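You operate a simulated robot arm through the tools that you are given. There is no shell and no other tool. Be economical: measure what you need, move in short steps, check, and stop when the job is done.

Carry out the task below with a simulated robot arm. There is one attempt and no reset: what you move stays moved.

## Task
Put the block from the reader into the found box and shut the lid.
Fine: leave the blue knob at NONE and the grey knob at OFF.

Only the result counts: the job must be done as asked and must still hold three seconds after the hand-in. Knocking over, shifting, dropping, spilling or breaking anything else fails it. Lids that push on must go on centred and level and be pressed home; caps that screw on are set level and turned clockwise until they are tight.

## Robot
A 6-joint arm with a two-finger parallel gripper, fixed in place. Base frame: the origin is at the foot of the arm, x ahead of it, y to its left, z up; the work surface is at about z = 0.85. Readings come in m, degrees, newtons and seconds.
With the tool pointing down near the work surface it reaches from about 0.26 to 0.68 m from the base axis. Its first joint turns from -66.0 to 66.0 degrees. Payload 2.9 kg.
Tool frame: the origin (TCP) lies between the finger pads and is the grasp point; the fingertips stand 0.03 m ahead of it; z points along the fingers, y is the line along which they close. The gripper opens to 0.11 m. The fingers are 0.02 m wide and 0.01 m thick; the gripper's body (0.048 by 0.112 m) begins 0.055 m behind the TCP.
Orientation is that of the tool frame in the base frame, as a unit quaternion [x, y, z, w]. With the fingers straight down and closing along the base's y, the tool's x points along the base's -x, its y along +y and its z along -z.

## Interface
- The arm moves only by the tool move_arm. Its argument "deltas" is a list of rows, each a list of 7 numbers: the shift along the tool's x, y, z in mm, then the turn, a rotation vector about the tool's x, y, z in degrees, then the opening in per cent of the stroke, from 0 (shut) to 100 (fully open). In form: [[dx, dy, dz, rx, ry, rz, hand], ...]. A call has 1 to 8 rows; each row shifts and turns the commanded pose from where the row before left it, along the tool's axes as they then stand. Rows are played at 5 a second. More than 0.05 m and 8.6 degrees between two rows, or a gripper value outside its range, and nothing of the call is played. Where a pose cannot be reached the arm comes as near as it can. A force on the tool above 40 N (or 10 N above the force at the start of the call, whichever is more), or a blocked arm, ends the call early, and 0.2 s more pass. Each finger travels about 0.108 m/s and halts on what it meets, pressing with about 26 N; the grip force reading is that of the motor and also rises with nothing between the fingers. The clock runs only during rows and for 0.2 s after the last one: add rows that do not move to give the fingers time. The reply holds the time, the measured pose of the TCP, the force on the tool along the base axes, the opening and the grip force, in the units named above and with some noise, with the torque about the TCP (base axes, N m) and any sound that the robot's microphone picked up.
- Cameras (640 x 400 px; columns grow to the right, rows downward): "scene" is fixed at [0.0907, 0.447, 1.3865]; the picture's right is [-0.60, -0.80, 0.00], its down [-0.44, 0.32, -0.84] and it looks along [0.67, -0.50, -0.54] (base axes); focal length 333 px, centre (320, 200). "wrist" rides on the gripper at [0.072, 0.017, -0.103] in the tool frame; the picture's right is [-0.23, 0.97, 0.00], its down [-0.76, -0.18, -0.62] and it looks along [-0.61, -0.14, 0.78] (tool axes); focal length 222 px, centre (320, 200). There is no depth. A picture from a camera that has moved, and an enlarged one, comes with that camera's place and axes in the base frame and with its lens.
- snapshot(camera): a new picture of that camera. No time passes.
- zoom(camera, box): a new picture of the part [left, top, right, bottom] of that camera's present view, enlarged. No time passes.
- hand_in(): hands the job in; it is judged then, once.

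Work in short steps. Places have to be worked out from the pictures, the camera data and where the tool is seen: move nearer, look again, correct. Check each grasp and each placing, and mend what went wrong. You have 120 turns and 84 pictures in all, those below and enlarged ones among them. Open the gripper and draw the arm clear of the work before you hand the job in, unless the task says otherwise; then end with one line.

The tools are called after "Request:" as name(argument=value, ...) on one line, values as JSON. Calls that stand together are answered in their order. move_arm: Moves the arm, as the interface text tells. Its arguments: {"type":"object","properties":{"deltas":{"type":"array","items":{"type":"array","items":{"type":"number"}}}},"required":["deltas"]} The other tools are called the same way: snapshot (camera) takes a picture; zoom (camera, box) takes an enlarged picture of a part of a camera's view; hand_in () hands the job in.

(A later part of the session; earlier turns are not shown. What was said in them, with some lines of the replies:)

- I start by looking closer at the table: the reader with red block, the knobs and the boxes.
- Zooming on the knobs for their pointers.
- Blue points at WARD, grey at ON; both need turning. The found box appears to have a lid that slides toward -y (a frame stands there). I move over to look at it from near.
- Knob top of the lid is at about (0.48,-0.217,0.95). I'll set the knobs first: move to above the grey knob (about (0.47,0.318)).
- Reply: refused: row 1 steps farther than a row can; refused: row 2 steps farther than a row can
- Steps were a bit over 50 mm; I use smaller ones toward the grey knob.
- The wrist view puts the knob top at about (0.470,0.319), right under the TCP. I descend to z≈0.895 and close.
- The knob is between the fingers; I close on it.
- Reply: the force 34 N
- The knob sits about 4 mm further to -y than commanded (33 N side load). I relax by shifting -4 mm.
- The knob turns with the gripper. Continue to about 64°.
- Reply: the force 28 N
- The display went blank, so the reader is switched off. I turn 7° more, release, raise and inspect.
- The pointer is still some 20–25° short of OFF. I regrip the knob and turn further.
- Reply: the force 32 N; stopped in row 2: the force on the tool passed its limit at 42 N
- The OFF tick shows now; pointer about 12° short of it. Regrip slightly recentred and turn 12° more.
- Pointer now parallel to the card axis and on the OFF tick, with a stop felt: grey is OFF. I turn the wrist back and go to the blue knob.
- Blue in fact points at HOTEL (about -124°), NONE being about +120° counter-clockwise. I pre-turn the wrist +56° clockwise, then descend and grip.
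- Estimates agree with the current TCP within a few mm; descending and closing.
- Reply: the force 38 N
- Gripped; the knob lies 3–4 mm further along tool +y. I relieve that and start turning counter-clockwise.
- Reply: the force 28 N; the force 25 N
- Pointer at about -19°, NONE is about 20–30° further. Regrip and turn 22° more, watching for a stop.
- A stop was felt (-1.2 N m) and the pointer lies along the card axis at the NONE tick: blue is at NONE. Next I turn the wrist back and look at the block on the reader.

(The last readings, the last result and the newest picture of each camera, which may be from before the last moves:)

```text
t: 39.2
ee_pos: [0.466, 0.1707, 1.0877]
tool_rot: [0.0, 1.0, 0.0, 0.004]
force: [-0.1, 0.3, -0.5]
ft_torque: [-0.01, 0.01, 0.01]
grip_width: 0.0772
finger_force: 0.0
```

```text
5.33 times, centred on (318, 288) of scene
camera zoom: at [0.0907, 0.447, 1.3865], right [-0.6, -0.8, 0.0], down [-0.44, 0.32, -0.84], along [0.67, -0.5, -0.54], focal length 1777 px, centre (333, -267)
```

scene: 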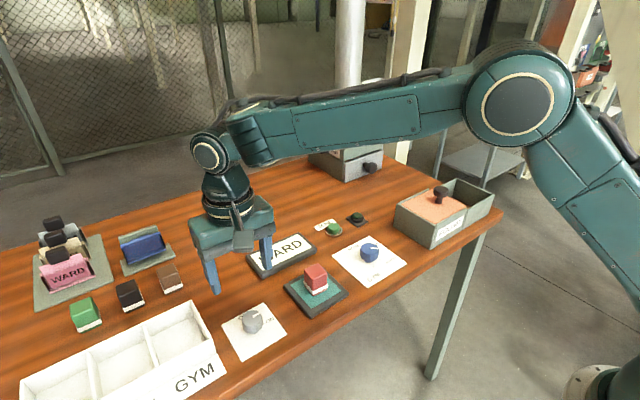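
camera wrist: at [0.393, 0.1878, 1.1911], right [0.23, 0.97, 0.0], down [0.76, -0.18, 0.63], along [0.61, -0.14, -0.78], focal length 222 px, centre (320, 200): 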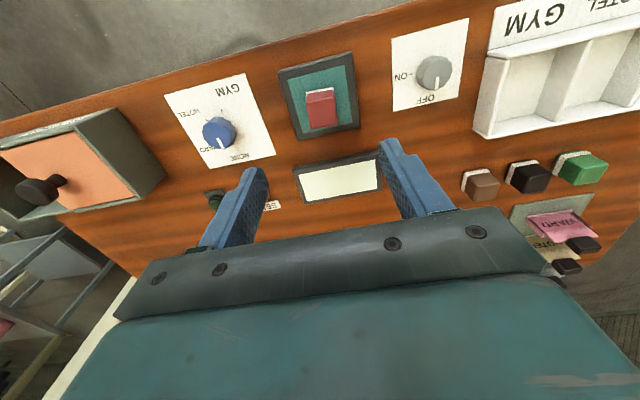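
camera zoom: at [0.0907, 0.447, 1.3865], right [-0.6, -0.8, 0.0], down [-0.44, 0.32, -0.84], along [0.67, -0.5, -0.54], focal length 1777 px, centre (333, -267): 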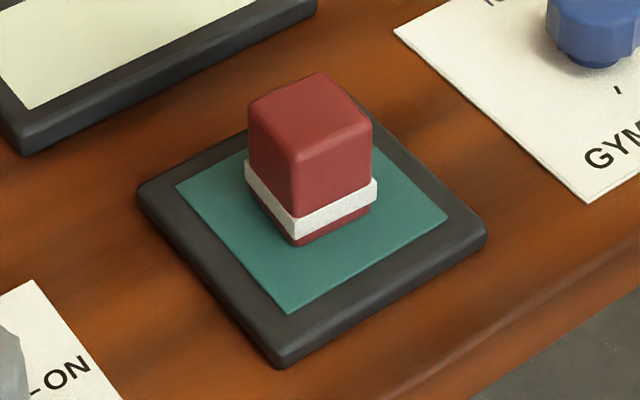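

Block is at about (0.481,0.169), top ≈0.912, yaw ≈3.5° clockwise. The box lid comes first: I go above its knob, about (0.486,-0.22).

Request:
move_arm(deltas=[[-3, -48, 0, 0, 0, 0, 70], [-3, -48, 0, 0, 0, 0, 70], [-3, -48, 0, 0, 0, 0, 70], [-3, -48, 0, 0, 0, 0, 70], [-3, -48, 0, 0, 0, 0, 70], [-3, -48, 0, 0, 0, 0, 70], [-2, -48, 0, 0, 0, 0, 70], [0, -48, 0, 0, 0, 0, 70]])

Request:
move_arm(deltas=[[0, -4, 20, 0, 0, 0, 70], [0, 0, 0, 0, 0, 0, 70]])

Request:
snapshot(camera="wrist")

Request:
zoom(camera="scene", box=[370, 90, 530, 260])

```text
t: 41.0
ee_pos: [0.4865, -0.2153, 1.0849]
tool_rot: [0.0, 1.0, 0.001, 0.003]
force: [0.1, -0.4, 0.0]
ft_torque: [-0.01, 0.0, 0.0]
grip_width: 0.0766
finger_force: 0.1
```

```text
t: 41.6
ee_pos: [0.4872, -0.2177, 1.067]
tool_rot: [0.0, 1.0, 0.001, 0.003]
force: [-0.1, -0.4, 0.3]
ft_torque: [0.01, 0.04, 0.0]
grip_width: 0.0768
finger_force: 0.1
```

```text
44 pictures are left
camera wrist: at [0.414, -0.2012, 1.1695], right [0.23, 0.97, 0.0], down [0.76, -0.18, 0.63], along [0.61, -0.14, -0.78], focal length 222 px, centre (320, 200)
```

wrist: 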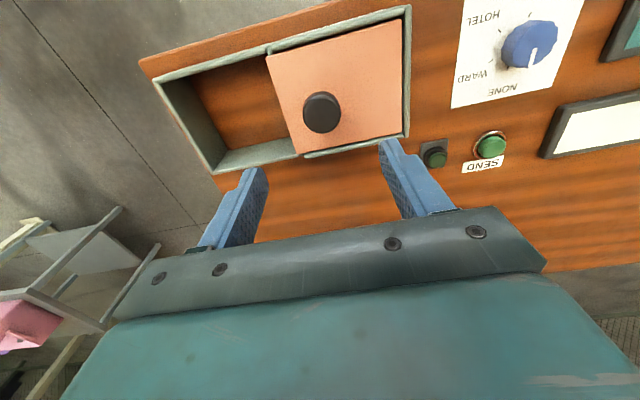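

```text
2.35 times, centred on (450, 175) of scene
camera zoom: at [0.0907, 0.447, 1.3865], right [-0.6, -0.8, 0.0], down [-0.44, 0.32, -0.84], along [0.67, -0.5, -0.54], focal length 784 px, centre (14, 259)
```

zoom: 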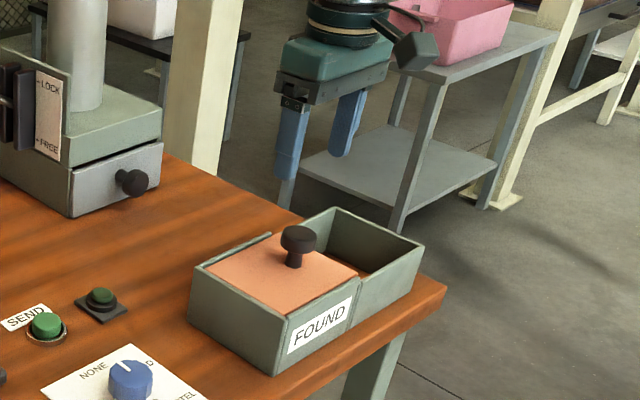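

It is a sliding lid with a knob at about (0.483,-0.217). I descend around the knob cap and grip it.

Request:
move_arm(deltas=[[4, 0, 40, 0, 0, 0, 70], [0, 0, 40, 0, 0, 0, 70], [0, 0, 20, 0, 0, 0, 70], [0, 0, 5, 0, 0, 0, 70], [0, 0, 0, 0, 0, 0, 70]])

Request:
zoom(camera="scene", box=[385, 140, 505, 250])

Request:
snapshot(camera="wrist")

```text
t: 42.8
ee_pos: [0.484, -0.2163, 0.9618]
tool_rot: [0.0, 1.0, 0.0, 0.004]
force: [0.1, 0.2, -0.5]
ft_torque: [0.01, 0.02, 0.0]
grip_width: 0.0771
finger_force: 0.0
```

```text
3.64 times, centred on (445, 195) of scene
camera zoom: at [0.0907, 0.447, 1.3865], right [-0.6, -0.8, 0.0], down [-0.44, 0.32, -0.84], along [0.67, -0.5, -0.54], focal length 1212 px, centre (-134, 218)
```

zoom: 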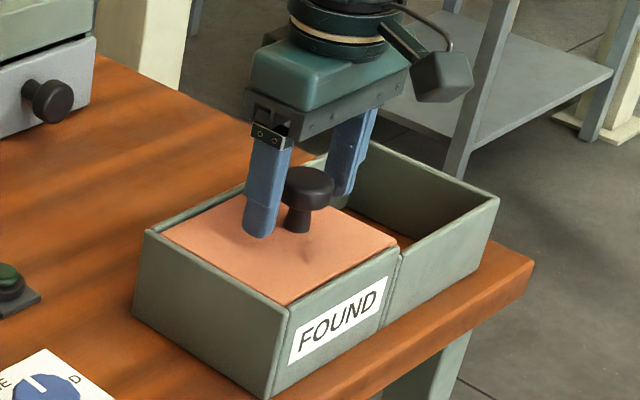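

```text
41 pictures are left
camera wrist: at [0.4105, -0.2002, 1.065], right [0.23, 0.97, 0.0], down [0.76, -0.18, 0.63], along [0.61, -0.14, -0.78], focal length 222 px, centre (320, 200)
```

wrist: 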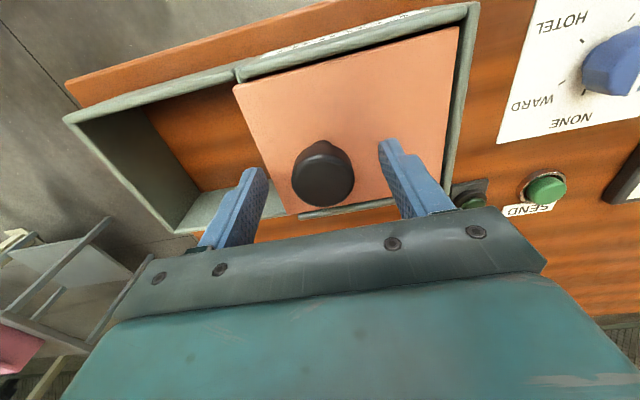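

Request:
move_arm(deltas=[[0, 0, 0, 0, 0, 0, 50], [0, 0, 0, 0, 0, 0, 30], [0, 0, 0, 0, 0, 0, 25], [0, 0, 0, 0, 0, 0, 25]])

Request:
snapshot(camera="wrist")

```text
t: 43.8
ee_pos: [0.484, -0.2178, 0.9613]
tool_rot: [0.0, 1.0, 0.001, 0.004]
force: [-0.1, -1.1, -2.9]
ft_torque: [-0.02, -0.11, 0.01]
grip_width: 0.0352
finger_force: 45.1
```

```text
40 pictures are left
camera wrist: at [0.4106, -0.2002, 1.0651], right [0.23, 0.97, 0.0], down [0.76, -0.18, 0.63], along [0.61, -0.14, -0.78], focal length 222 px, centre (320, 200)
```

wrist: 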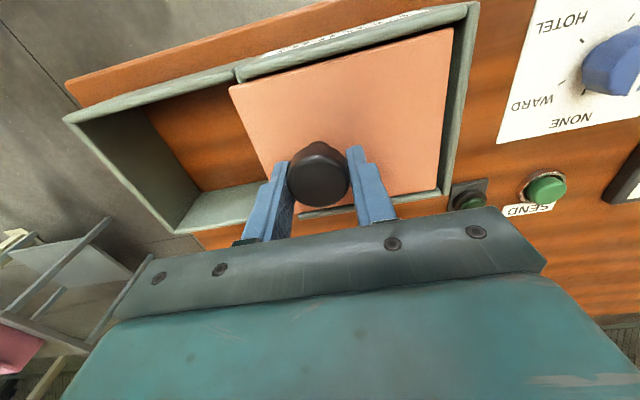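

Gripped; the lid already moved 2 mm freely. I slide it toward -y.

Request:
move_arm(deltas=[[0, -10, 0, 0, 0, 0, 25], [0, -10, 0, 0, 0, 0, 25], [0, -10, 0, 0, 0, 0, 25]])

Request:
snapshot(camera="wrist")

```text
t: 44.6
ee_pos: [0.4827, -0.2476, 0.9615]
tool_rot: [0.001, 1.0, 0.001, 0.004]
force: [1.4, 0.3, -2.0]
ft_torque: [0.07, 0.42, 0.02]
grip_width: 0.0352
finger_force: 45.0
```

```text
39 pictures are left
camera wrist: at [0.4106, -0.2309, 1.0651], right [0.23, 0.97, 0.0], down [0.76, -0.18, 0.63], along [0.61, -0.14, -0.78], focal length 222 px, centre (320, 200)
```

wrist: 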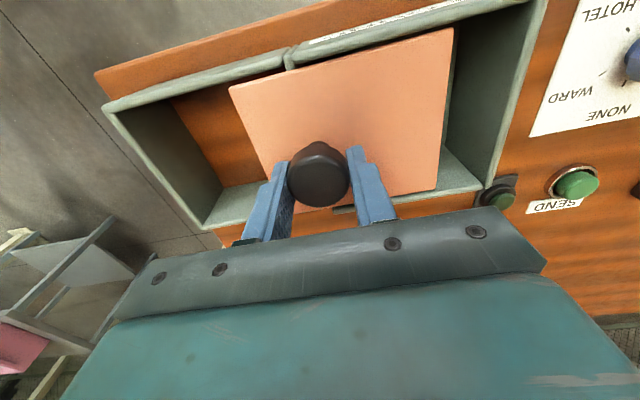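

Sliding smoothly. About 75 mm more to the frame's end wall; I slide another 68 mm.

Request:
move_arm(deltas=[[0.2, -12, 0, 0, 0, 0, 25], [0.2, -12, 0, 0, 0, 0, 25], [0.2, -12, 0, 0, 0, 0, 25], [0.2, -12, 0, 0, 0, 0, 25], [0.2, -12, 0, 0, 0, 0, 25], [0, -8, 0, 0, 0, 0, 25], [0, 0, 0, 0, 0, 0, 25]])

Request:
snapshot(camera="wrist")

Request:
zoom(camera="scene", box=[385, 140, 505, 250])

```text
t: 46.2
ee_pos: [0.4838, -0.3157, 0.9603]
tool_rot: [-0.002, 1.0, 0.0, 0.003]
force: [15.8, 0.8, -13.2]
ft_torque: [-0.07, -0.66, -0.02]
grip_width: 0.0352
finger_force: 45.0
```

```text
38 pictures are left
camera wrist: at [0.4104, -0.2987, 1.065], right [0.22, 0.97, 0.0], down [0.76, -0.18, 0.63], along [0.61, -0.14, -0.78], focal length 222 px, centre (320, 200)
```

wrist: 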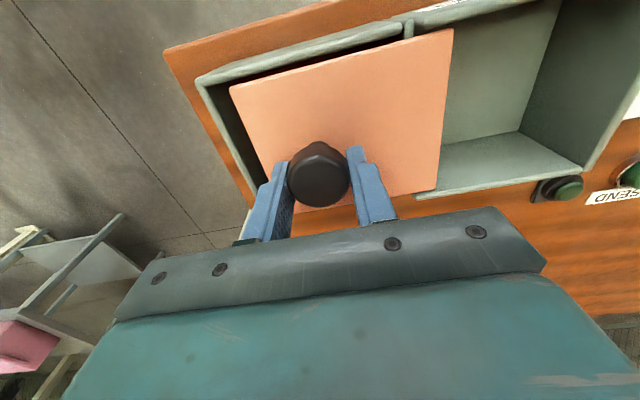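

```text
3.64 times, centred on (445, 195) of scene
camera zoom: at [0.0913, 0.4469, 1.3865], right [-0.6, -0.8, 0.0], down [-0.44, 0.32, -0.84], along [0.67, -0.5, -0.54], focal length 1212 px, centre (-134, 218)
```

zoom: 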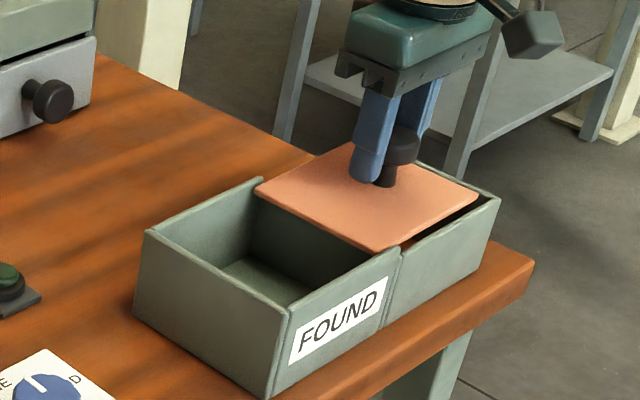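

Box nearly fully open. I relieve the x load and push 8 mm more, then release and rise.

Request:
move_arm(deltas=[[-1, -4, 0, 0, 0, 0, 25], [0, -4, 0, 0, 0, 0, 25], [0, 0, 0, 0, 0, 0, 25]])

```text
t: 47.0
ee_pos: [0.4827, -0.3236, 0.9609]
tool_rot: [0.0, 1.0, 0.001, 0.002]
force: [6.9, 0.7, -7.3]
ft_torque: [0.11, -0.01, 0.26]
grip_width: 0.0353
finger_force: 45.0
```

Request:
move_arm(deltas=[[0, 0, 0, 0, 0, 0, 50], [0, 0, 0, 0, 0, 0, 60], [0, 0, -40, 0, 0, 0, 60], [0, 0, -40, 0, 0, 0, 60], [0, 0, -40, 0, 0, 0, 60], [0, 0, 0, 0, 0, 0, 60]])

Request:
snapshot(camera="wrist")

Request:
zoom(camera="scene", box=[385, 140, 505, 250])

```text
t: 48.4
ee_pos: [0.4816, -0.3237, 1.0817]
tool_rot: [-0.001, 1.0, 0.001, 0.003]
force: [-0.5, -0.7, 0.8]
ft_torque: [0.02, 0.0, 0.04]
grip_width: 0.0658
finger_force: 0.1
```

```text
36 pictures are left
camera wrist: at [0.4097, -0.3062, 1.186], right [0.23, 0.97, 0.0], down [0.76, -0.18, 0.63], along [0.61, -0.14, -0.78], focal length 222 px, centre (320, 200)
```

wrist: 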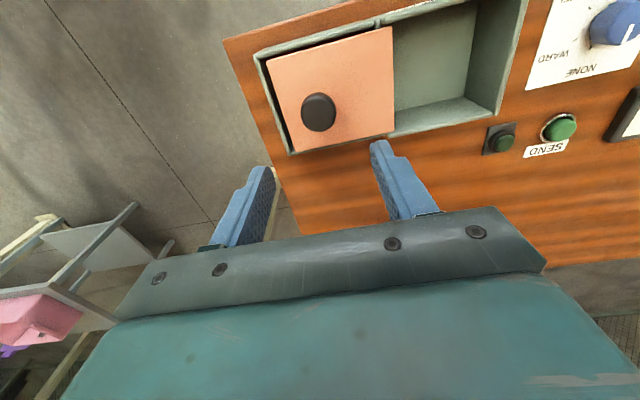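

```text
3.64 times, centred on (445, 195) of scene
camera zoom: at [0.0907, 0.447, 1.3865], right [-0.6, -0.8, 0.0], down [-0.44, 0.32, -0.84], along [0.67, -0.5, -0.54], focal length 1212 px, centre (-134, 218)
```

zoom: 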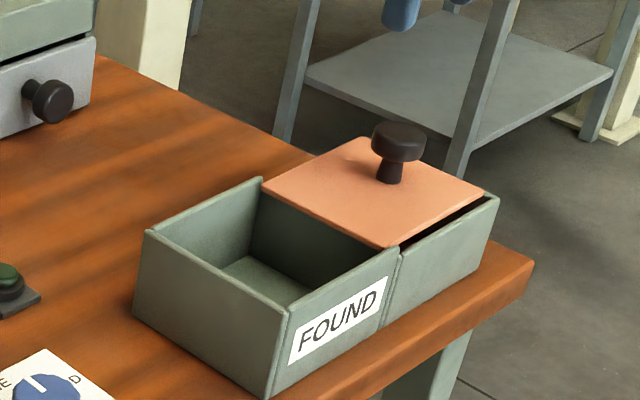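

The box is open: opening y about -0.243…-0.13, centre (0.49,-0.187). Now to the block at (0.481,0.169).

Request:
move_arm(deltas=[[0, 49, 0, 0, 0, 0, 60], [0, 49, 0, 0, 0, 0, 60], [0, 49, 0, 0, 0, 0, 60], [0, 49, 0, 0, 0, 0, 60], [0, 49, 0, 0, 0, 0, 60], [0, 49, 0, 0, 0, 0, 60], [0, 49, 0, 0, 0, 0, 60], [0, 49, 0, 0, 0, 0, 60]])

Request:
move_arm(deltas=[[0, 49, 0, 0, 0, 0, 60], [0, 49, 0, 0, 0, 0, 60], [0, 3, 40, 0, 0, 3.5, 60], [0, 0, 30, 0, 0, 0, 60], [0, 0, 0, 0, 0, 0, 60]])

Request:
snapshot(camera="wrist")

Request:
zoom(camera="scene", box=[260, 220, 380, 330])

```text
t: 50.2
ee_pos: [0.4822, 0.0694, 1.0806]
tool_rot: [0.001, 1.0, 0.001, 0.003]
force: [0.1, 0.4, -0.9]
ft_torque: [0.0, 0.01, 0.0]
grip_width: 0.066
finger_force: 0.1
```

```text
t: 51.4
ee_pos: [0.4828, 0.168, 1.0108]
tool_rot: [0.03, 1.0, 0.0, 0.004]
force: [0.3, 0.1, 0.1]
ft_torque: [-0.02, 0.02, 0.0]
grip_width: 0.066
finger_force: 0.1
```

```text
34 pictures are left
camera wrist: at [0.4112, 0.1907, 1.1155], right [0.29, 0.96, 0.0], down [0.75, -0.22, 0.63], along [0.6, -0.18, -0.78], focal length 222 px, centre (320, 200)
```

wrist: 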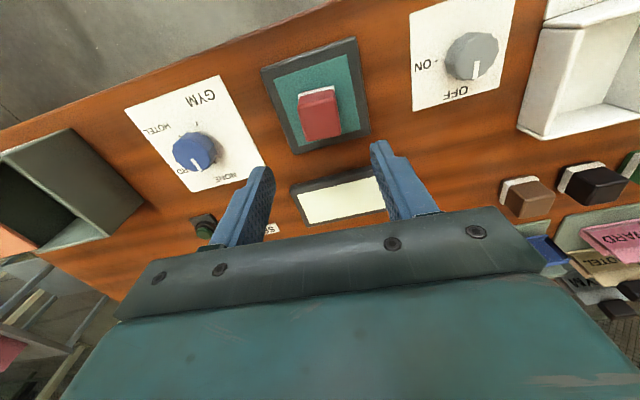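

```text
3.64 times, centred on (320, 275) of scene
camera zoom: at [0.0907, 0.447, 1.3865], right [-0.6, -0.8, 0.0], down [-0.44, 0.32, -0.84], along [0.67, -0.5, -0.54], focal length 1212 px, centre (320, -73)
```

zoom: 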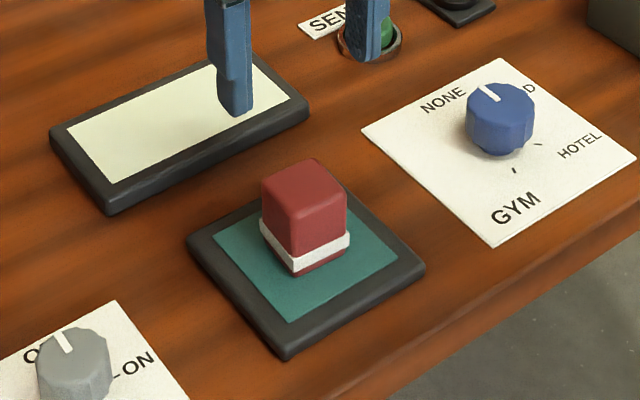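

Block top computed at about (0.479,0.169): 4 mm nearer to the base than the TCP. I correct, descend to z≈0.915 and check.

Request:
move_arm(deltas=[[4, 1, 40, 0, 0, 0, 60], [0, 0, 35, 0, 0, 0, 60], [0, 0, 20, 0, 0, 0, 60], [0, 0, 0, 0, 0, 0, 60]])

Request:
snapshot(camera="wrist")

Request:
zoom(camera="scene", box=[260, 220, 380, 330])

```text
t: 52.4
ee_pos: [0.4797, 0.1704, 0.9165]
tool_rot: [0.03, 1.0, 0.001, 0.004]
force: [0.1, -0.7, 0.1]
ft_torque: [0.05, -0.02, 0.02]
grip_width: 0.0658
finger_force: 0.1
```

```text
32 pictures are left
camera wrist: at [0.4079, 0.192, 1.0208], right [0.29, 0.96, 0.0], down [0.75, -0.22, 0.63], along [0.6, -0.18, -0.78], focal length 222 px, centre (320, 200)
```

wrist: 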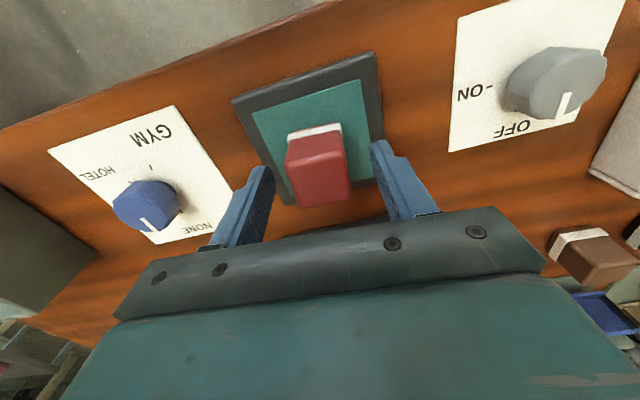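

```text
3.64 times, centred on (320, 275) of scene
camera zoom: at [0.0907, 0.447, 1.3865], right [-0.6, -0.8, 0.0], down [-0.44, 0.32, -0.84], along [0.67, -0.5, -0.54], focal length 1212 px, centre (320, -73)
```

zoom: 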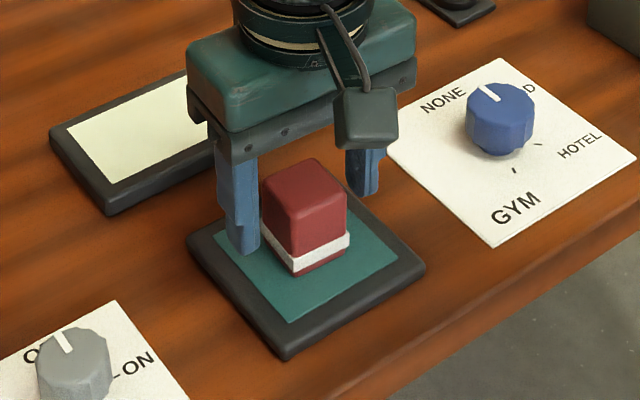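

Fingers straddle the block above its band. I close and lift slightly.

Request:
move_arm(deltas=[[0, 0, 0, 0, 0, 0, 40], [0, 0, 0, 0, 0, 0, 20], [0, 0, 0, 0, 0, 0, 20], [0, 0, 0, 0, 0, 0, 20]])

Request:
snapshot(camera="wrist")

```text
t: 53.4
ee_pos: [0.4789, 0.1696, 0.917]
tool_rot: [0.03, 1.0, 0.001, 0.004]
force: [-0.9, 0.6, 0.3]
ft_torque: [0.02, 0.0, 0.0]
grip_width: 0.035
finger_force: 26.1
```

```text
30 pictures are left
camera wrist: at [0.4079, 0.192, 1.0213], right [0.29, 0.96, 0.0], down [0.75, -0.22, 0.63], along [0.6, -0.18, -0.78], focal length 222 px, centre (320, 200)
```

wrist: 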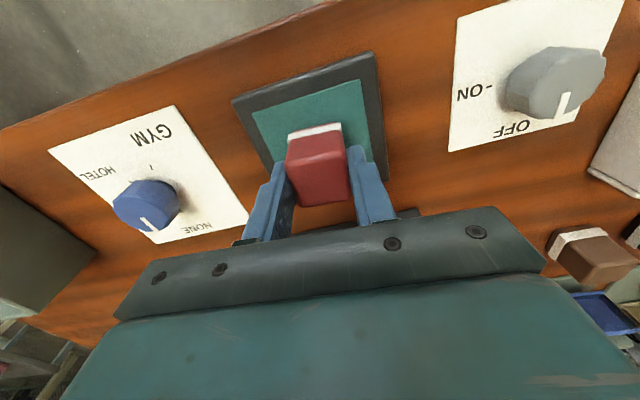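

Request:
move_arm(deltas=[[0, 0, 0, 0, 0, 0, 10], [0, 0, -10, 0, 0, 0, 10], [0, 0, -30, 0, 0, 0, 10], [0, 0, -40, 0, 0, 0, 10], [0, 0, -40, 0, 0, 0, 10]])

Request:
snapshot(camera="wrist")

Request:
zoom(camera="scene", box=[240, 180, 400, 330])

```text
t: 54.6
ee_pos: [0.479, 0.1699, 1.0368]
tool_rot: [0.03, 1.0, 0.001, 0.003]
force: [0.9, 0.3, -0.3]
ft_torque: [-0.01, -0.01, -0.02]
grip_width: 0.011
finger_force: 0.0
```

```text
29 pictures are left
camera wrist: at [0.4069, 0.1919, 1.1414], right [0.29, 0.96, 0.0], down [0.75, -0.22, 0.63], along [0.6, -0.18, -0.78], focal length 222 px, centre (320, 200)
```

wrist: 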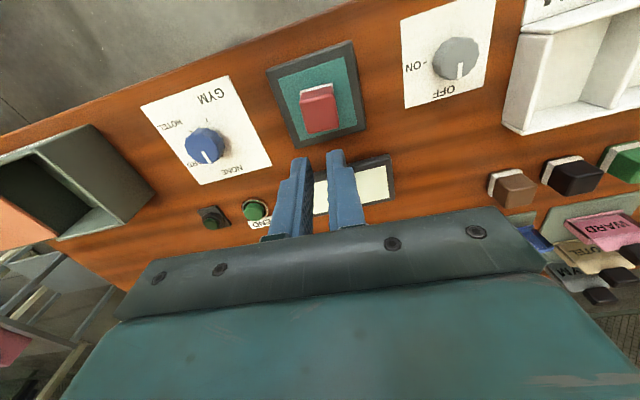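

```text
2.67 times, centred on (320, 255) of scene
camera zoom: at [0.0907, 0.447, 1.3865], right [-0.6, -0.8, 0.0], down [-0.44, 0.32, -0.84], along [0.67, -0.5, -0.54], focal length 889 px, centre (320, 53)
```

zoom: 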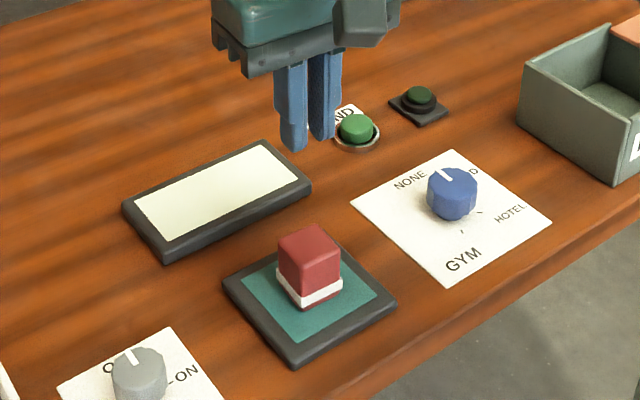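

The block slipped out; it still stands in place. My grip was shallow (block is only ~38 mm tall), so I go back 7 mm deeper, and will lift slowly watching the force.

Request:
move_arm(deltas=[[0, 0, 0, 0, 0, 0, 60], [0, 0, 0, 0, 0, 0, 60], [0, 0, 0, 0, 0, 0, 60], [0, 0, 40, 0, 0, 0, 60], [0, 0, 40, 0, 0, 0, 60], [0, 0, 40, 0, 0, 0, 60], [0, 0, 7, 0, 0, 0, 60], [0, 0, 0, 0, 0, 0, 60]])

Request:
move_arm(deltas=[[0, 0, 0, 0, 0, 0, 30], [0, 0, 0, 0, 0, 0, 10], [0, 0, 0, 0, 0, 0, 10], [0, 0, 0, 0, 0, 0, 10], [0, 0, 0, 0, 0, 0, 10]])

Request:
move_arm(deltas=[[0, 0, -2, 0, 0, 0, 5], [0, 0, -2, 0, 0, 0, 5]])

Request:
snapshot(camera="wrist")

```text
t: 56.4
ee_pos: [0.4794, 0.1698, 0.9093]
tool_rot: [0.03, 1.0, 0.001, 0.004]
force: [-0.4, -0.1, -0.1]
ft_torque: [0.04, 0.03, -0.04]
grip_width: 0.0658
finger_force: 0.0
```

```text
t: 57.6
ee_pos: [0.4791, 0.1707, 0.909]
tool_rot: [0.03, 1.0, 0.0, 0.004]
force: [0.0, -0.7, 0.0]
ft_torque: [0.02, 0.0, 0.01]
grip_width: 0.0352
finger_force: 25.6
```

```text
t: 58.2
ee_pos: [0.4804, 0.1701, 0.9134]
tool_rot: [0.029, 1.0, 0.0, 0.004]
force: [-0.4, 0.4, -0.7]
ft_torque: [0.01, -0.01, 0.02]
grip_width: 0.0353
finger_force: 25.6
```

```text
27 pictures are left
camera wrist: at [0.4077, 0.1921, 1.0177], right [0.29, 0.96, 0.0], down [0.75, -0.22, 0.63], along [0.6, -0.18, -0.78], focal length 222 px, centre (320, 200)
```

wrist: 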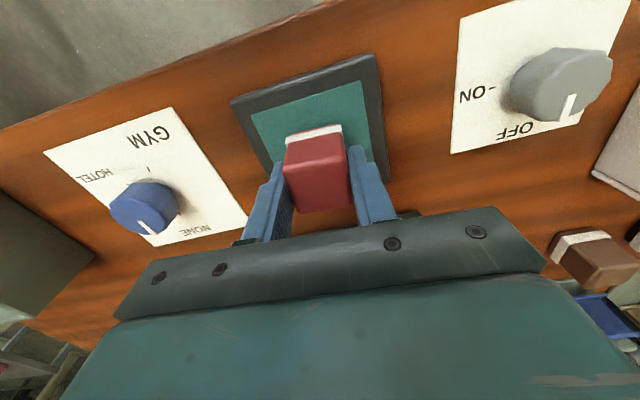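

The block seems to rise with the fingers and no holding force appears; I lift slowly on.

Request:
move_arm(deltas=[[0, 0, -4, 0, 0, 0, 5], [0, 0, -6, 0, 0, 0, 5], [0, 0, -8, 0, 0, 0, 5], [0, 0, -10, 0, 0, 0, 5], [0, 0, 0, 0, 0, 0, 5]])

Request:
zoom(camera="scene", box=[240, 200, 400, 330])

```text
t: 59.4
ee_pos: [0.4796, 0.1705, 0.9423]
tool_rot: [0.029, 1.0, 0.001, 0.004]
force: [-0.3, -0.8, -1.0]
ft_torque: [0.01, 0.02, 0.0]
grip_width: 0.0352
finger_force: 26.2
```

```text
3.08 times, centred on (320, 265) of scene
camera zoom: at [0.0907, 0.447, 1.3865], right [-0.6, -0.8, 0.0], down [-0.44, 0.32, -0.84], along [0.67, -0.5, -0.54], focal length 1025 px, centre (320, 0)
```

zoom: 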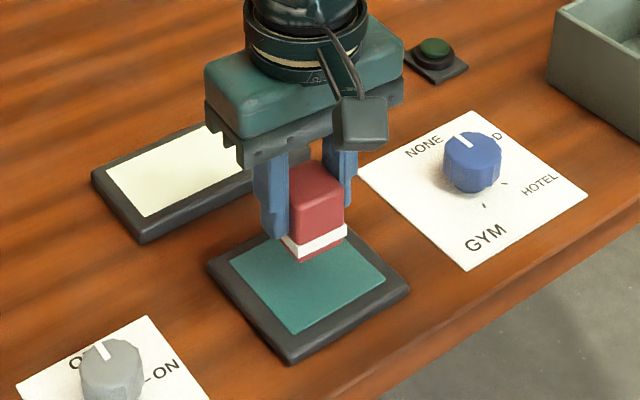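

The block is held. I lift gently to about z=1.03 and carry it with moderate steps to the box.

Request:
move_arm(deltas=[[0, 0, -12, 0, 0, 0, 5], [0, 0, -20, 0, 0, 0, 5], [0, 0, -20, 0, 0, 0, 5], [0, 0, -20, 0, 0, 0, 5], [0, -6, -12, 0, 0, 0, 5], [0, -12, 0, 0, 0, 0, 5], [0, -20, 0, 0, 0, 0, 5], [0, -25, 0, 0, 0, 0, 5]])

Request:
move_arm(deltas=[[0, -10, 0, 0, 0, 0, 5], [-1, -25, 0, 0, 0, 0, 5], [-1, -32, 0, 0, 0, 0, 5], [-1, -32, 0, 0, 0, 0, 5], [-1, -32, 0, 0, 0, 0, 5], [-1, -32, 0, 0, 0, 0, 5], [-1, -20, 0, 0, 0, 0, 5], [-1, -10, 0, 0, 0, 0, 5]])

Request:
snapshot(camera="wrist")

```text
t: 61.2
ee_pos: [0.4737, 0.1076, 1.0255]
tool_rot: [0.03, 1.0, 0.001, 0.003]
force: [-0.2, -0.7, 0.0]
ft_torque: [0.0, -0.02, -0.03]
grip_width: 0.0353
finger_force: 25.8
```

```text
t: 63.0
ee_pos: [0.4696, -0.0872, 1.0247]
tool_rot: [0.031, 1.0, 0.001, 0.004]
force: [-0.7, 0.1, -0.8]
ft_torque: [0.0, 0.02, 0.03]
grip_width: 0.035
finger_force: 26.2
```

```text
25 pictures are left
camera wrist: at [0.3982, -0.0646, 1.1285], right [0.29, 0.96, 0.0], down [0.75, -0.22, 0.63], along [0.6, -0.18, -0.78], focal length 222 px, centre (320, 200)
```

wrist: 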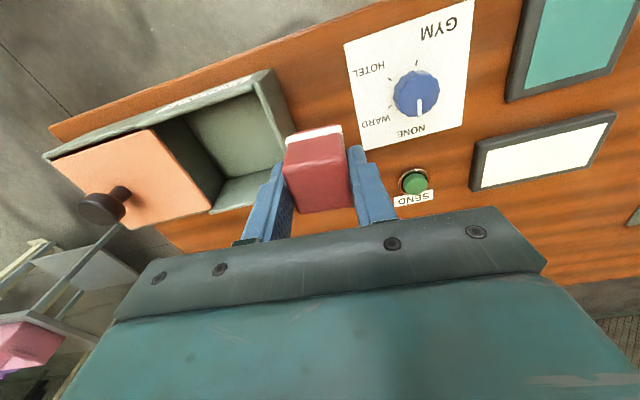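

Still held. Move on to above the opening (0.49,-0.187).

Request:
move_arm(deltas=[[-5, -10, 0, 0, 0, 0, 5], [-6, -25, 0, 0, 0, 0, 5], [-6, -30, 0, 0, 0, 0, 5], [-6, -25, 0, 0, 0, 0, 5], [-3, -8, 0, 0, 0, 0, 5], [0, 0, 0, 0, 0, 0, 5]])

Request:
snapshot(camera="wrist")

Request:
zoom(camera="scene", box=[385, 120, 505, 250])

```text
t: 64.4
ee_pos: [0.4905, -0.1856, 1.0258]
tool_rot: [0.029, 1.0, 0.001, 0.003]
force: [-0.4, -0.6, -0.4]
ft_torque: [0.0, 0.0, -0.01]
grip_width: 0.0354
finger_force: 26.1
```

```text
24 pictures are left
camera wrist: at [0.4187, -0.1642, 1.1291], right [0.29, 0.96, 0.0], down [0.75, -0.22, 0.63], along [0.6, -0.18, -0.78], focal length 222 px, centre (320, 200)
```

wrist: 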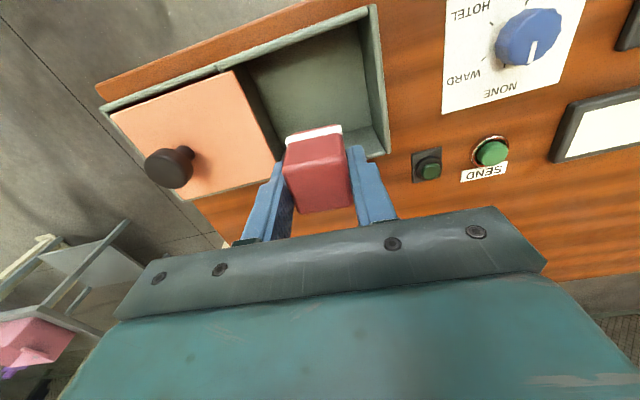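

```text
3.08 times, centred on (445, 185) of scene
camera zoom: at [0.0907, 0.447, 1.3865], right [-0.6, -0.8, 0.0], down [-0.44, 0.32, -0.84], along [0.67, -0.5, -0.54], focal length 1025 px, centre (-65, 246)
```

zoom: 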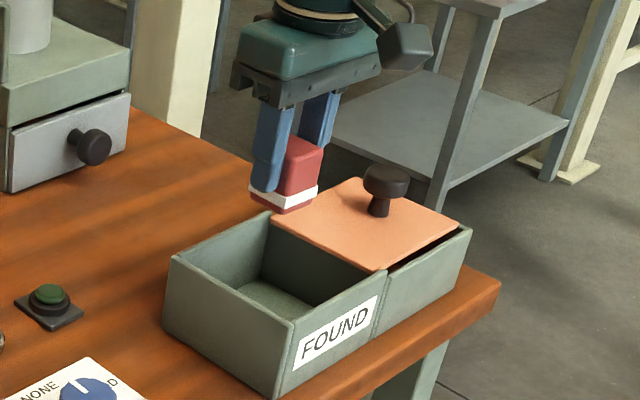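

Centred over the opening within 4 mm. I lower it in.

Request:
move_arm(deltas=[[0, -4, 20, 0, 0, 0, 5], [0, 0, 30, 0, 0, 0, 5], [0, 0, 30, 0, 0, 0, 5], [0, 0, 20, 0, 0, 0, 5], [0, 0, 10, 0, 0, 0, 5], [0, 0, 0, 0, 0, 0, 5]])

Request:
snapshot(camera="wrist")

Request:
zoom(camera="scene", box=[385, 120, 505, 250])

```text
t: 65.8
ee_pos: [0.4904, -0.1883, 0.9141]
tool_rot: [0.03, 1.0, 0.001, 0.004]
force: [0.5, -0.3, -0.5]
ft_torque: [-0.01, 0.0, 0.01]
grip_width: 0.0351
finger_force: 26.5
```

```text
22 pictures are left
camera wrist: at [0.4193, -0.1674, 1.0189], right [0.29, 0.96, 0.0], down [0.75, -0.22, 0.63], along [0.6, -0.18, -0.78], focal length 222 px, centre (320, 200)
```

wrist: 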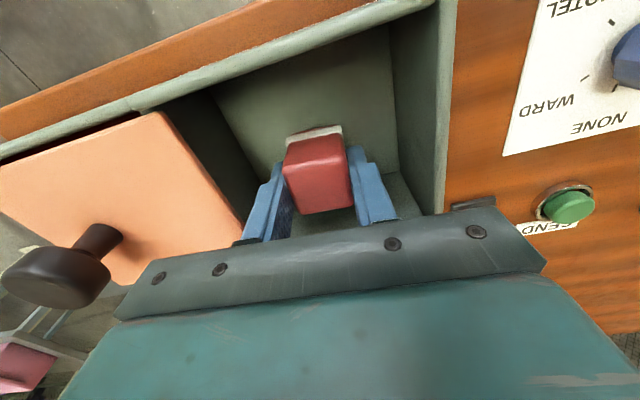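

```text
3.08 times, centred on (445, 185) of scene
camera zoom: at [0.0907, 0.447, 1.3865], right [-0.6, -0.8, 0.0], down [-0.44, 0.32, -0.84], along [0.67, -0.5, -0.54], focal length 1025 px, centre (-65, 246)
```

zoom: 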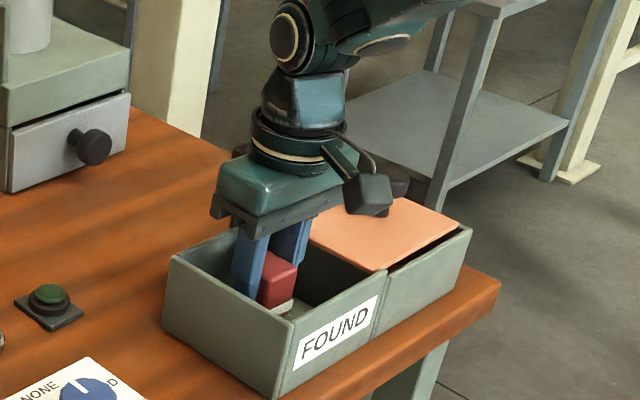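

In the box with space around. I lower in small steps until contact shows.

Request:
move_arm(deltas=[[0, 0, 4, 0, 0, 0, 5], [0, 0, 3, 0, 0, 0, 5], [0, 0, 2, 0, 0, 0, 5], [0, 0, 0, 0, 0, 0, 5]])

```text
t: 66.8
ee_pos: [0.4904, -0.1888, 0.9049]
tool_rot: [0.031, 1.0, 0.001, 0.002]
force: [-0.3, -0.2, -0.6]
ft_torque: [-0.02, 0.02, 0.02]
grip_width: 0.0357
finger_force: 25.9
```

Request:
move_arm(deltas=[[0, 0, 2, 0, 0, 0, 5], [0, 0, 2, 0, 0, 0, 5], [0, 0, 0, 0, 0, 0, 5]])

```text
t: 67.6
ee_pos: [0.4915, -0.1882, 0.9019]
tool_rot: [0.03, 1.0, 0.001, 0.003]
force: [-0.5, 0.2, 3.2]
ft_torque: [-0.02, 0.07, -0.03]
grip_width: 0.0355
finger_force: 25.6
```

Contact (3 N). I open gently and rise straight up.

Request:
move_arm(deltas=[[0, 0, 0, 0, 0, 0, 40], [0, 0, 0, 0, 0, 0, 50], [0, 0, 0, 0, 0, 0, 50], [0, 0, -20, 0, 0, 0, 50], [0, 0, -40, 0, 0, 0, 50], [0, 0, -40, 0, 0, 0, 50], [0, 0, -30, 0, 0, 0, 50], [0, 0, 0, 0, 0, 0, 50]])

Request:
snapshot(camera="wrist")

Request:
zoom(camera="scene", box=[385, 120, 505, 250])

```text
t: 69.4
ee_pos: [0.4907, -0.1888, 1.0316]
tool_rot: [0.03, 1.0, 0.001, 0.003]
force: [0.2, -0.7, -0.2]
ft_torque: [-0.02, 0.0, 0.0]
grip_width: 0.055
finger_force: 0.0
```

```text
20 pictures are left
camera wrist: at [0.4182, -0.1673, 1.1358], right [0.29, 0.96, 0.0], down [0.75, -0.22, 0.63], along [0.6, -0.18, -0.78], focal length 222 px, centre (320, 200)
```

wrist: 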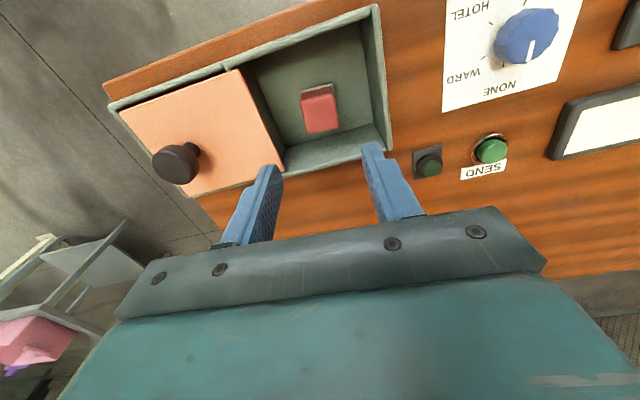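

```text
3.08 times, centred on (445, 185) of scene
camera zoom: at [0.0907, 0.447, 1.3865], right [-0.6, -0.8, 0.0], down [-0.44, 0.32, -0.84], along [0.67, -0.5, -0.54], focal length 1025 px, centre (-65, 246)
```

zoom: 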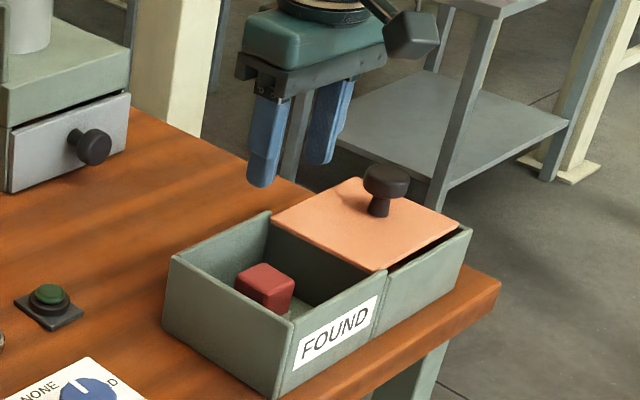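

Block stands in the box. Back to the lid knob at (0.482,-0.3236) to close it.

Request:
move_arm(deltas=[[2, -30, -10, 0, 0, -3.5, 70], [2, -35, 0, 0, 0, 0, 70], [2, -35, 0, 0, 0, 0, 70], [2, -34, 0, 0, 0, 0, 70], [0, 0, 0, 0, 0, 0, 70], [0, 0, 0, 0, 0, 0, 70]])

```text
t: 70.8
ee_pos: [0.4794, -0.3221, 1.0418]
tool_rot: [-0.001, 1.0, 0.001, 0.004]
force: [0.0, -0.4, -0.6]
ft_torque: [0.02, 0.01, 0.03]
grip_width: 0.0771
finger_force: 0.0
```

Request:
move_arm(deltas=[[-3, -1.5, 30, 0, 0, 0, 70], [0, 0, 30, 0, 0, 0, 70], [0, 0, 20, 0, 0, 0, 70], [0, 0, 0, 0, 0, 0, 70], [0, 0, 0, 0, 0, 0, 45], [0, 0, 0, 0, 0, 0, 25], [0, 0, 0, 0, 0, 0, 25], [0, 0, 0, 0, 0, 0, 25]])

Request:
snapshot(camera="wrist")

```text
t: 72.6
ee_pos: [0.4832, -0.3237, 0.9619]
tool_rot: [-0.001, 1.0, 0.001, 0.003]
force: [1.2, 0.1, -2.1]
ft_torque: [-0.02, -0.08, -0.01]
grip_width: 0.035
finger_force: 45.1
```

```text
18 pictures are left
camera wrist: at [0.4107, -0.3069, 1.0654], right [0.23, 0.97, 0.0], down [0.76, -0.18, 0.63], along [0.61, -0.14, -0.78], focal length 222 px, centre (320, 200)
```

wrist: 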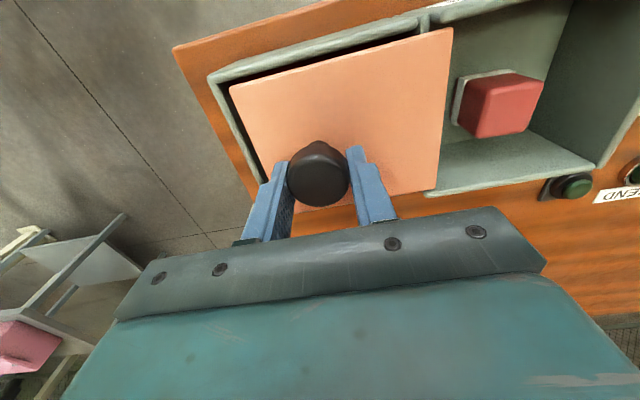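

Gripped. I slide the lid back toward +y.

Request:
move_arm(deltas=[[0, 8, 0, 0, 0, 0, 25], [0, 12, 0, 0, 0, 0, 25], [0, 12, 0, 0, 0, 0, 25], [0, 12, 0, 0, 0, 0, 25], [0, 12, 0, 0, 0, 0, 25], [0, 12, 0, 0, 0, 0, 25], [0, 12, 0, 0, 0, 0, 25], [0, 0, 0, 0, 0, 0, 25]])

Request:
move_arm(deltas=[[0, 10, 0, 0, 0, 0, 25], [0, 10, 0, 0, 0, 0, 25], [0, 5, 0, 0, 0, 0, 25], [0, 0, 0, 0, 0, 0, 25]])

Request:
snapshot(camera="wrist")

```text
t: 74.4
ee_pos: [0.4838, -0.2443, 0.9617]
tool_rot: [-0.001, 1.0, 0.0, 0.002]
force: [-0.1, 0.8, -14.0]
ft_torque: [-0.05, 0.0, -0.04]
grip_width: 0.0354
finger_force: 44.8
```

```text
t: 75.4
ee_pos: [0.4834, -0.2199, 0.9609]
tool_rot: [-0.002, 1.0, 0.001, 0.003]
force: [-1.3, 0.3, -23.6]
ft_torque: [-0.06, -0.32, -0.05]
grip_width: 0.0355
finger_force: 45.1
```

```text
17 pictures are left
camera wrist: at [0.4109, -0.2022, 1.0657], right [0.23, 0.97, 0.0], down [0.76, -0.18, 0.63], along [0.61, -0.14, -0.78], focal length 222 px, centre (320, 200)
```

wrist: 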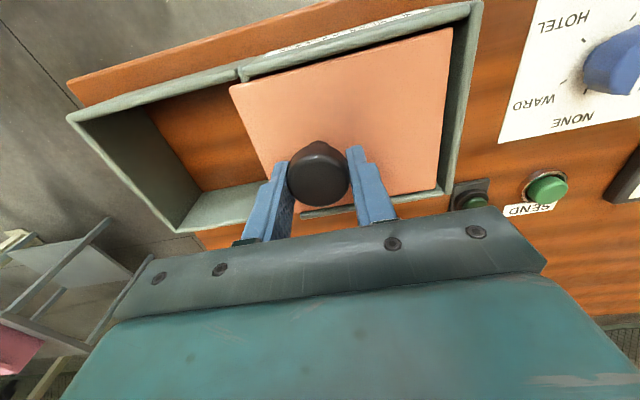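

Nearly closed; rails pull the tool down, so I lower by 0.7 mm and push on by small steps until the stop.

Request:
move_arm(deltas=[[0, 1, 0.7, 0, 0, 0, 25], [0, 1, 0, 0, 0, 0, 25], [0, 1, 0, 0, 0, 0, 25], [0, 0, 0, 0, 0, 0, 25]])

Request:
move_arm(deltas=[[0, 1, 0, 0, 0, 0, 25], [0, 1, 0, 0, 0, 0, 25], [0, 0, 0, 0, 0, 0, 25]])

```text
t: 76.4
ee_pos: [0.484, -0.2166, 0.9614]
tool_rot: [-0.001, 1.0, 0.001, 0.003]
force: [-4.5, -0.1, -13.6]
ft_torque: [0.04, 0.35, 0.04]
grip_width: 0.0355
finger_force: 44.7
```

```text
t: 77.2
ee_pos: [0.4842, -0.2153, 0.9607]
tool_rot: [0.0, 1.0, 0.0, 0.004]
force: [-7.5, -5.3, -9.6]
ft_torque: [-0.01, 0.27, 0.27]
grip_width: 0.0353
finger_force: 45.3
```

Request:
move_arm(deltas=[[0, 1, 0, 0, 0, 0, 25], [0, 0.5, 0, 0, 0, 0, 25], [0, 0, 0, 0, 0, 0, 25]])

Request:
zoom(camera="wrist", box=[220, 0, 500, 210])

```text
t: 78.0
ee_pos: [0.4836, -0.2146, 0.961]
tool_rot: [0.002, 1.0, -0.001, 0.004]
force: [-6.2, -21.7, -9.6]
ft_torque: [-0.28, 0.15, 0.26]
grip_width: 0.0352
finger_force: 44.8
```

```text
1.90 times, centred on (360, 105) of wrist
camera zoom: at [0.4106, -0.1969, 1.0654], right [0.23, 0.97, 0.0], down [0.76, -0.18, 0.63], along [0.61, -0.14, -0.78], focal length 423 px, centre (244, 381)
```

zoom: 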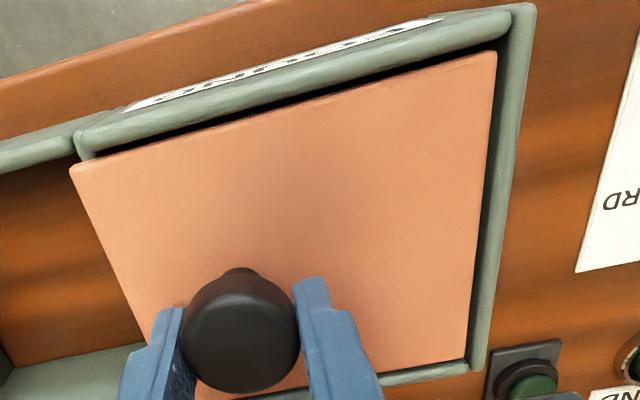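

Lid is against its stop (22 N). I relax the push, open and rise away, then check everything.

Request:
move_arm(deltas=[[0, -1, 0, 0, 0, 0, 25], [0, 0, 0, 0, 0, 0, 50], [0, 0, 0, 0, 0, 0, 70], [0, 0, -30, 0, 0, 0, 70], [0, 0, -45, 0, 0, 0, 70], [20, 0, -45, 0, 0, 0, 70], [45, 0, -20, 0, 0, 0, 70], [45, 0, 0, 0, 0, 0, 70]])

Request:
snapshot(camera="scene")

Request:
snapshot(camera="wrist")

Request:
zoom(camera="scene", box=[385, 150, 505, 250])

Request:
zoom(camera="scene", box=[210, 220, 420, 365])

```text
t: 79.8
ee_pos: [0.3721, -0.2145, 1.1015]
tool_rot: [-0.001, 1.0, 0.001, 0.003]
force: [-0.4, -0.5, -0.3]
ft_torque: [0.02, -0.01, -0.01]
grip_width: 0.0769
finger_force: 0.0
```

```text
15 pictures are left
```

scene: 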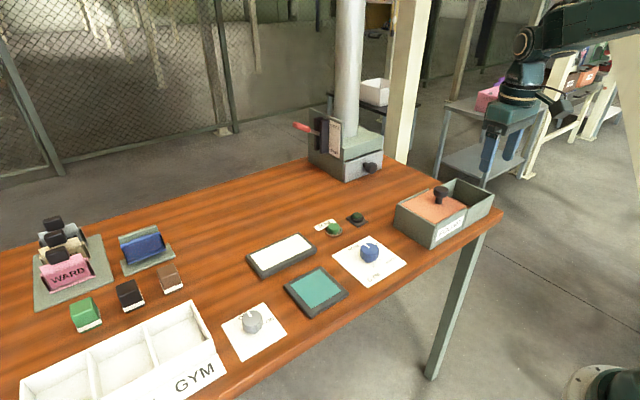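

```text
14 pictures are left
camera wrist: at [0.2996, -0.1974, 1.205], right [0.23, 0.97, 0.0], down [0.76, -0.18, 0.63], along [0.61, -0.14, -0.78], focal length 222 px, centre (320, 200)
```

wrist: 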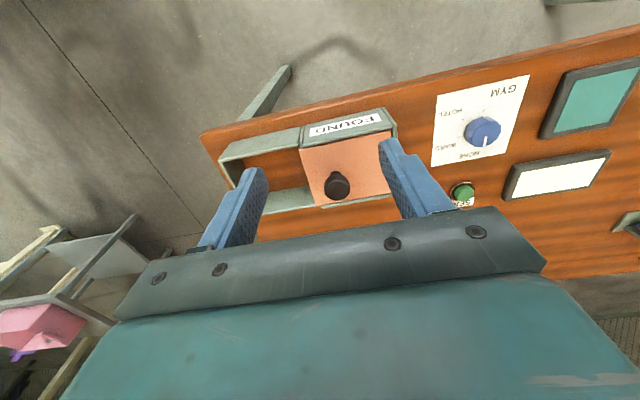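

```text
4.00 times, centred on (445, 200) of scene
camera zoom: at [0.0907, 0.447, 1.3865], right [-0.6, -0.8, 0.0], down [-0.44, 0.32, -0.84], along [0.67, -0.5, -0.54], focal length 1333 px, centre (-180, 200)
```

zoom: 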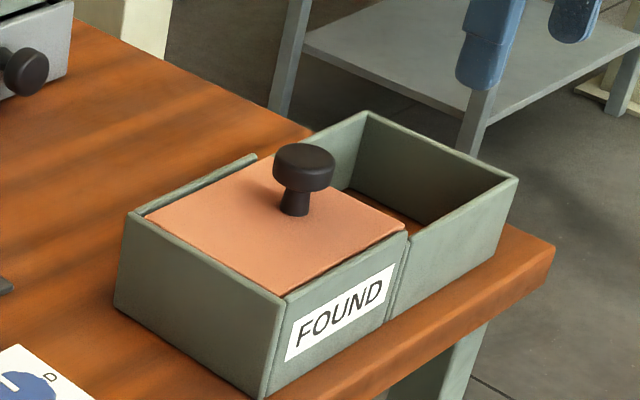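

```text
2.76 times, centred on (315, 292) of scene
camera zoom: at [0.0907, 0.447, 1.3865], right [-0.6, -0.8, 0.0], down [-0.44, 0.32, -0.84], along [0.67, -0.5, -0.54], focal length 919 px, centre (334, -55)
```

zoom: 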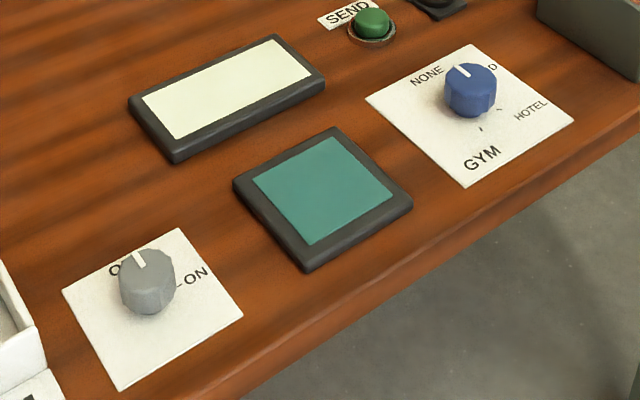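

Lid is shut and the block inside. Final check of the grey knob's pointer.

Request:
zoom(camera="scene", box=[215, 295, 295, 365])

Request:
zoom(camera="scene", box=[325, 230, 415, 290])

```text
5.71 times, centred on (255, 330) of scene
camera zoom: at [0.0907, 0.447, 1.3865], right [-0.6, -0.8, 0.0], down [-0.44, 0.32, -0.84], along [0.67, -0.5, -0.54], focal length 1904 px, centre (691, -543)
```

zoom: 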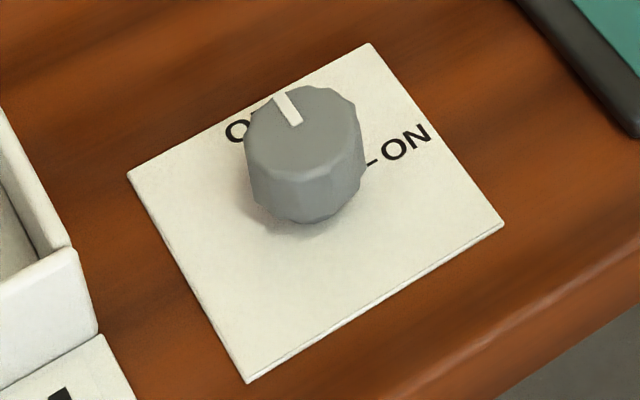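

```text
6.67 times, centred on (370, 260) of scene
camera zoom: at [0.0907, 0.447, 1.3865], right [-0.6, -0.8, 0.0], down [-0.44, 0.32, -0.84], along [0.67, -0.5, -0.54], focal length 2222 px, centre (-13, -200)
```

zoom: 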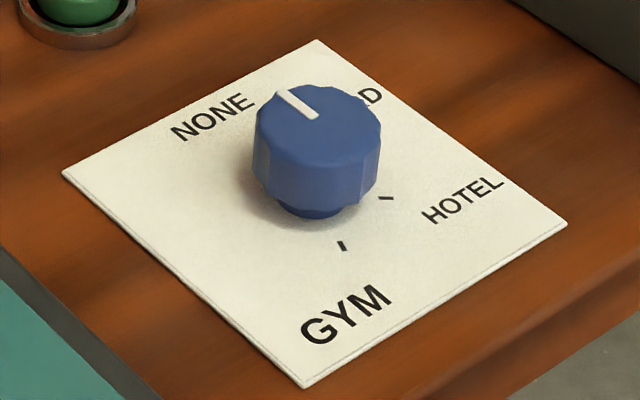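

Both pointers lie along their cards' axes at OFF and NONE, the lid is shut, the gripper is open and clear. I hand in.

Request:
hand_in()

```text
The job is handed in.
```

The block from the reader is in the found box with the lid slid shut against its stop, the blue knob is at NONE and the grey knob is at OFF; the job is handed in.
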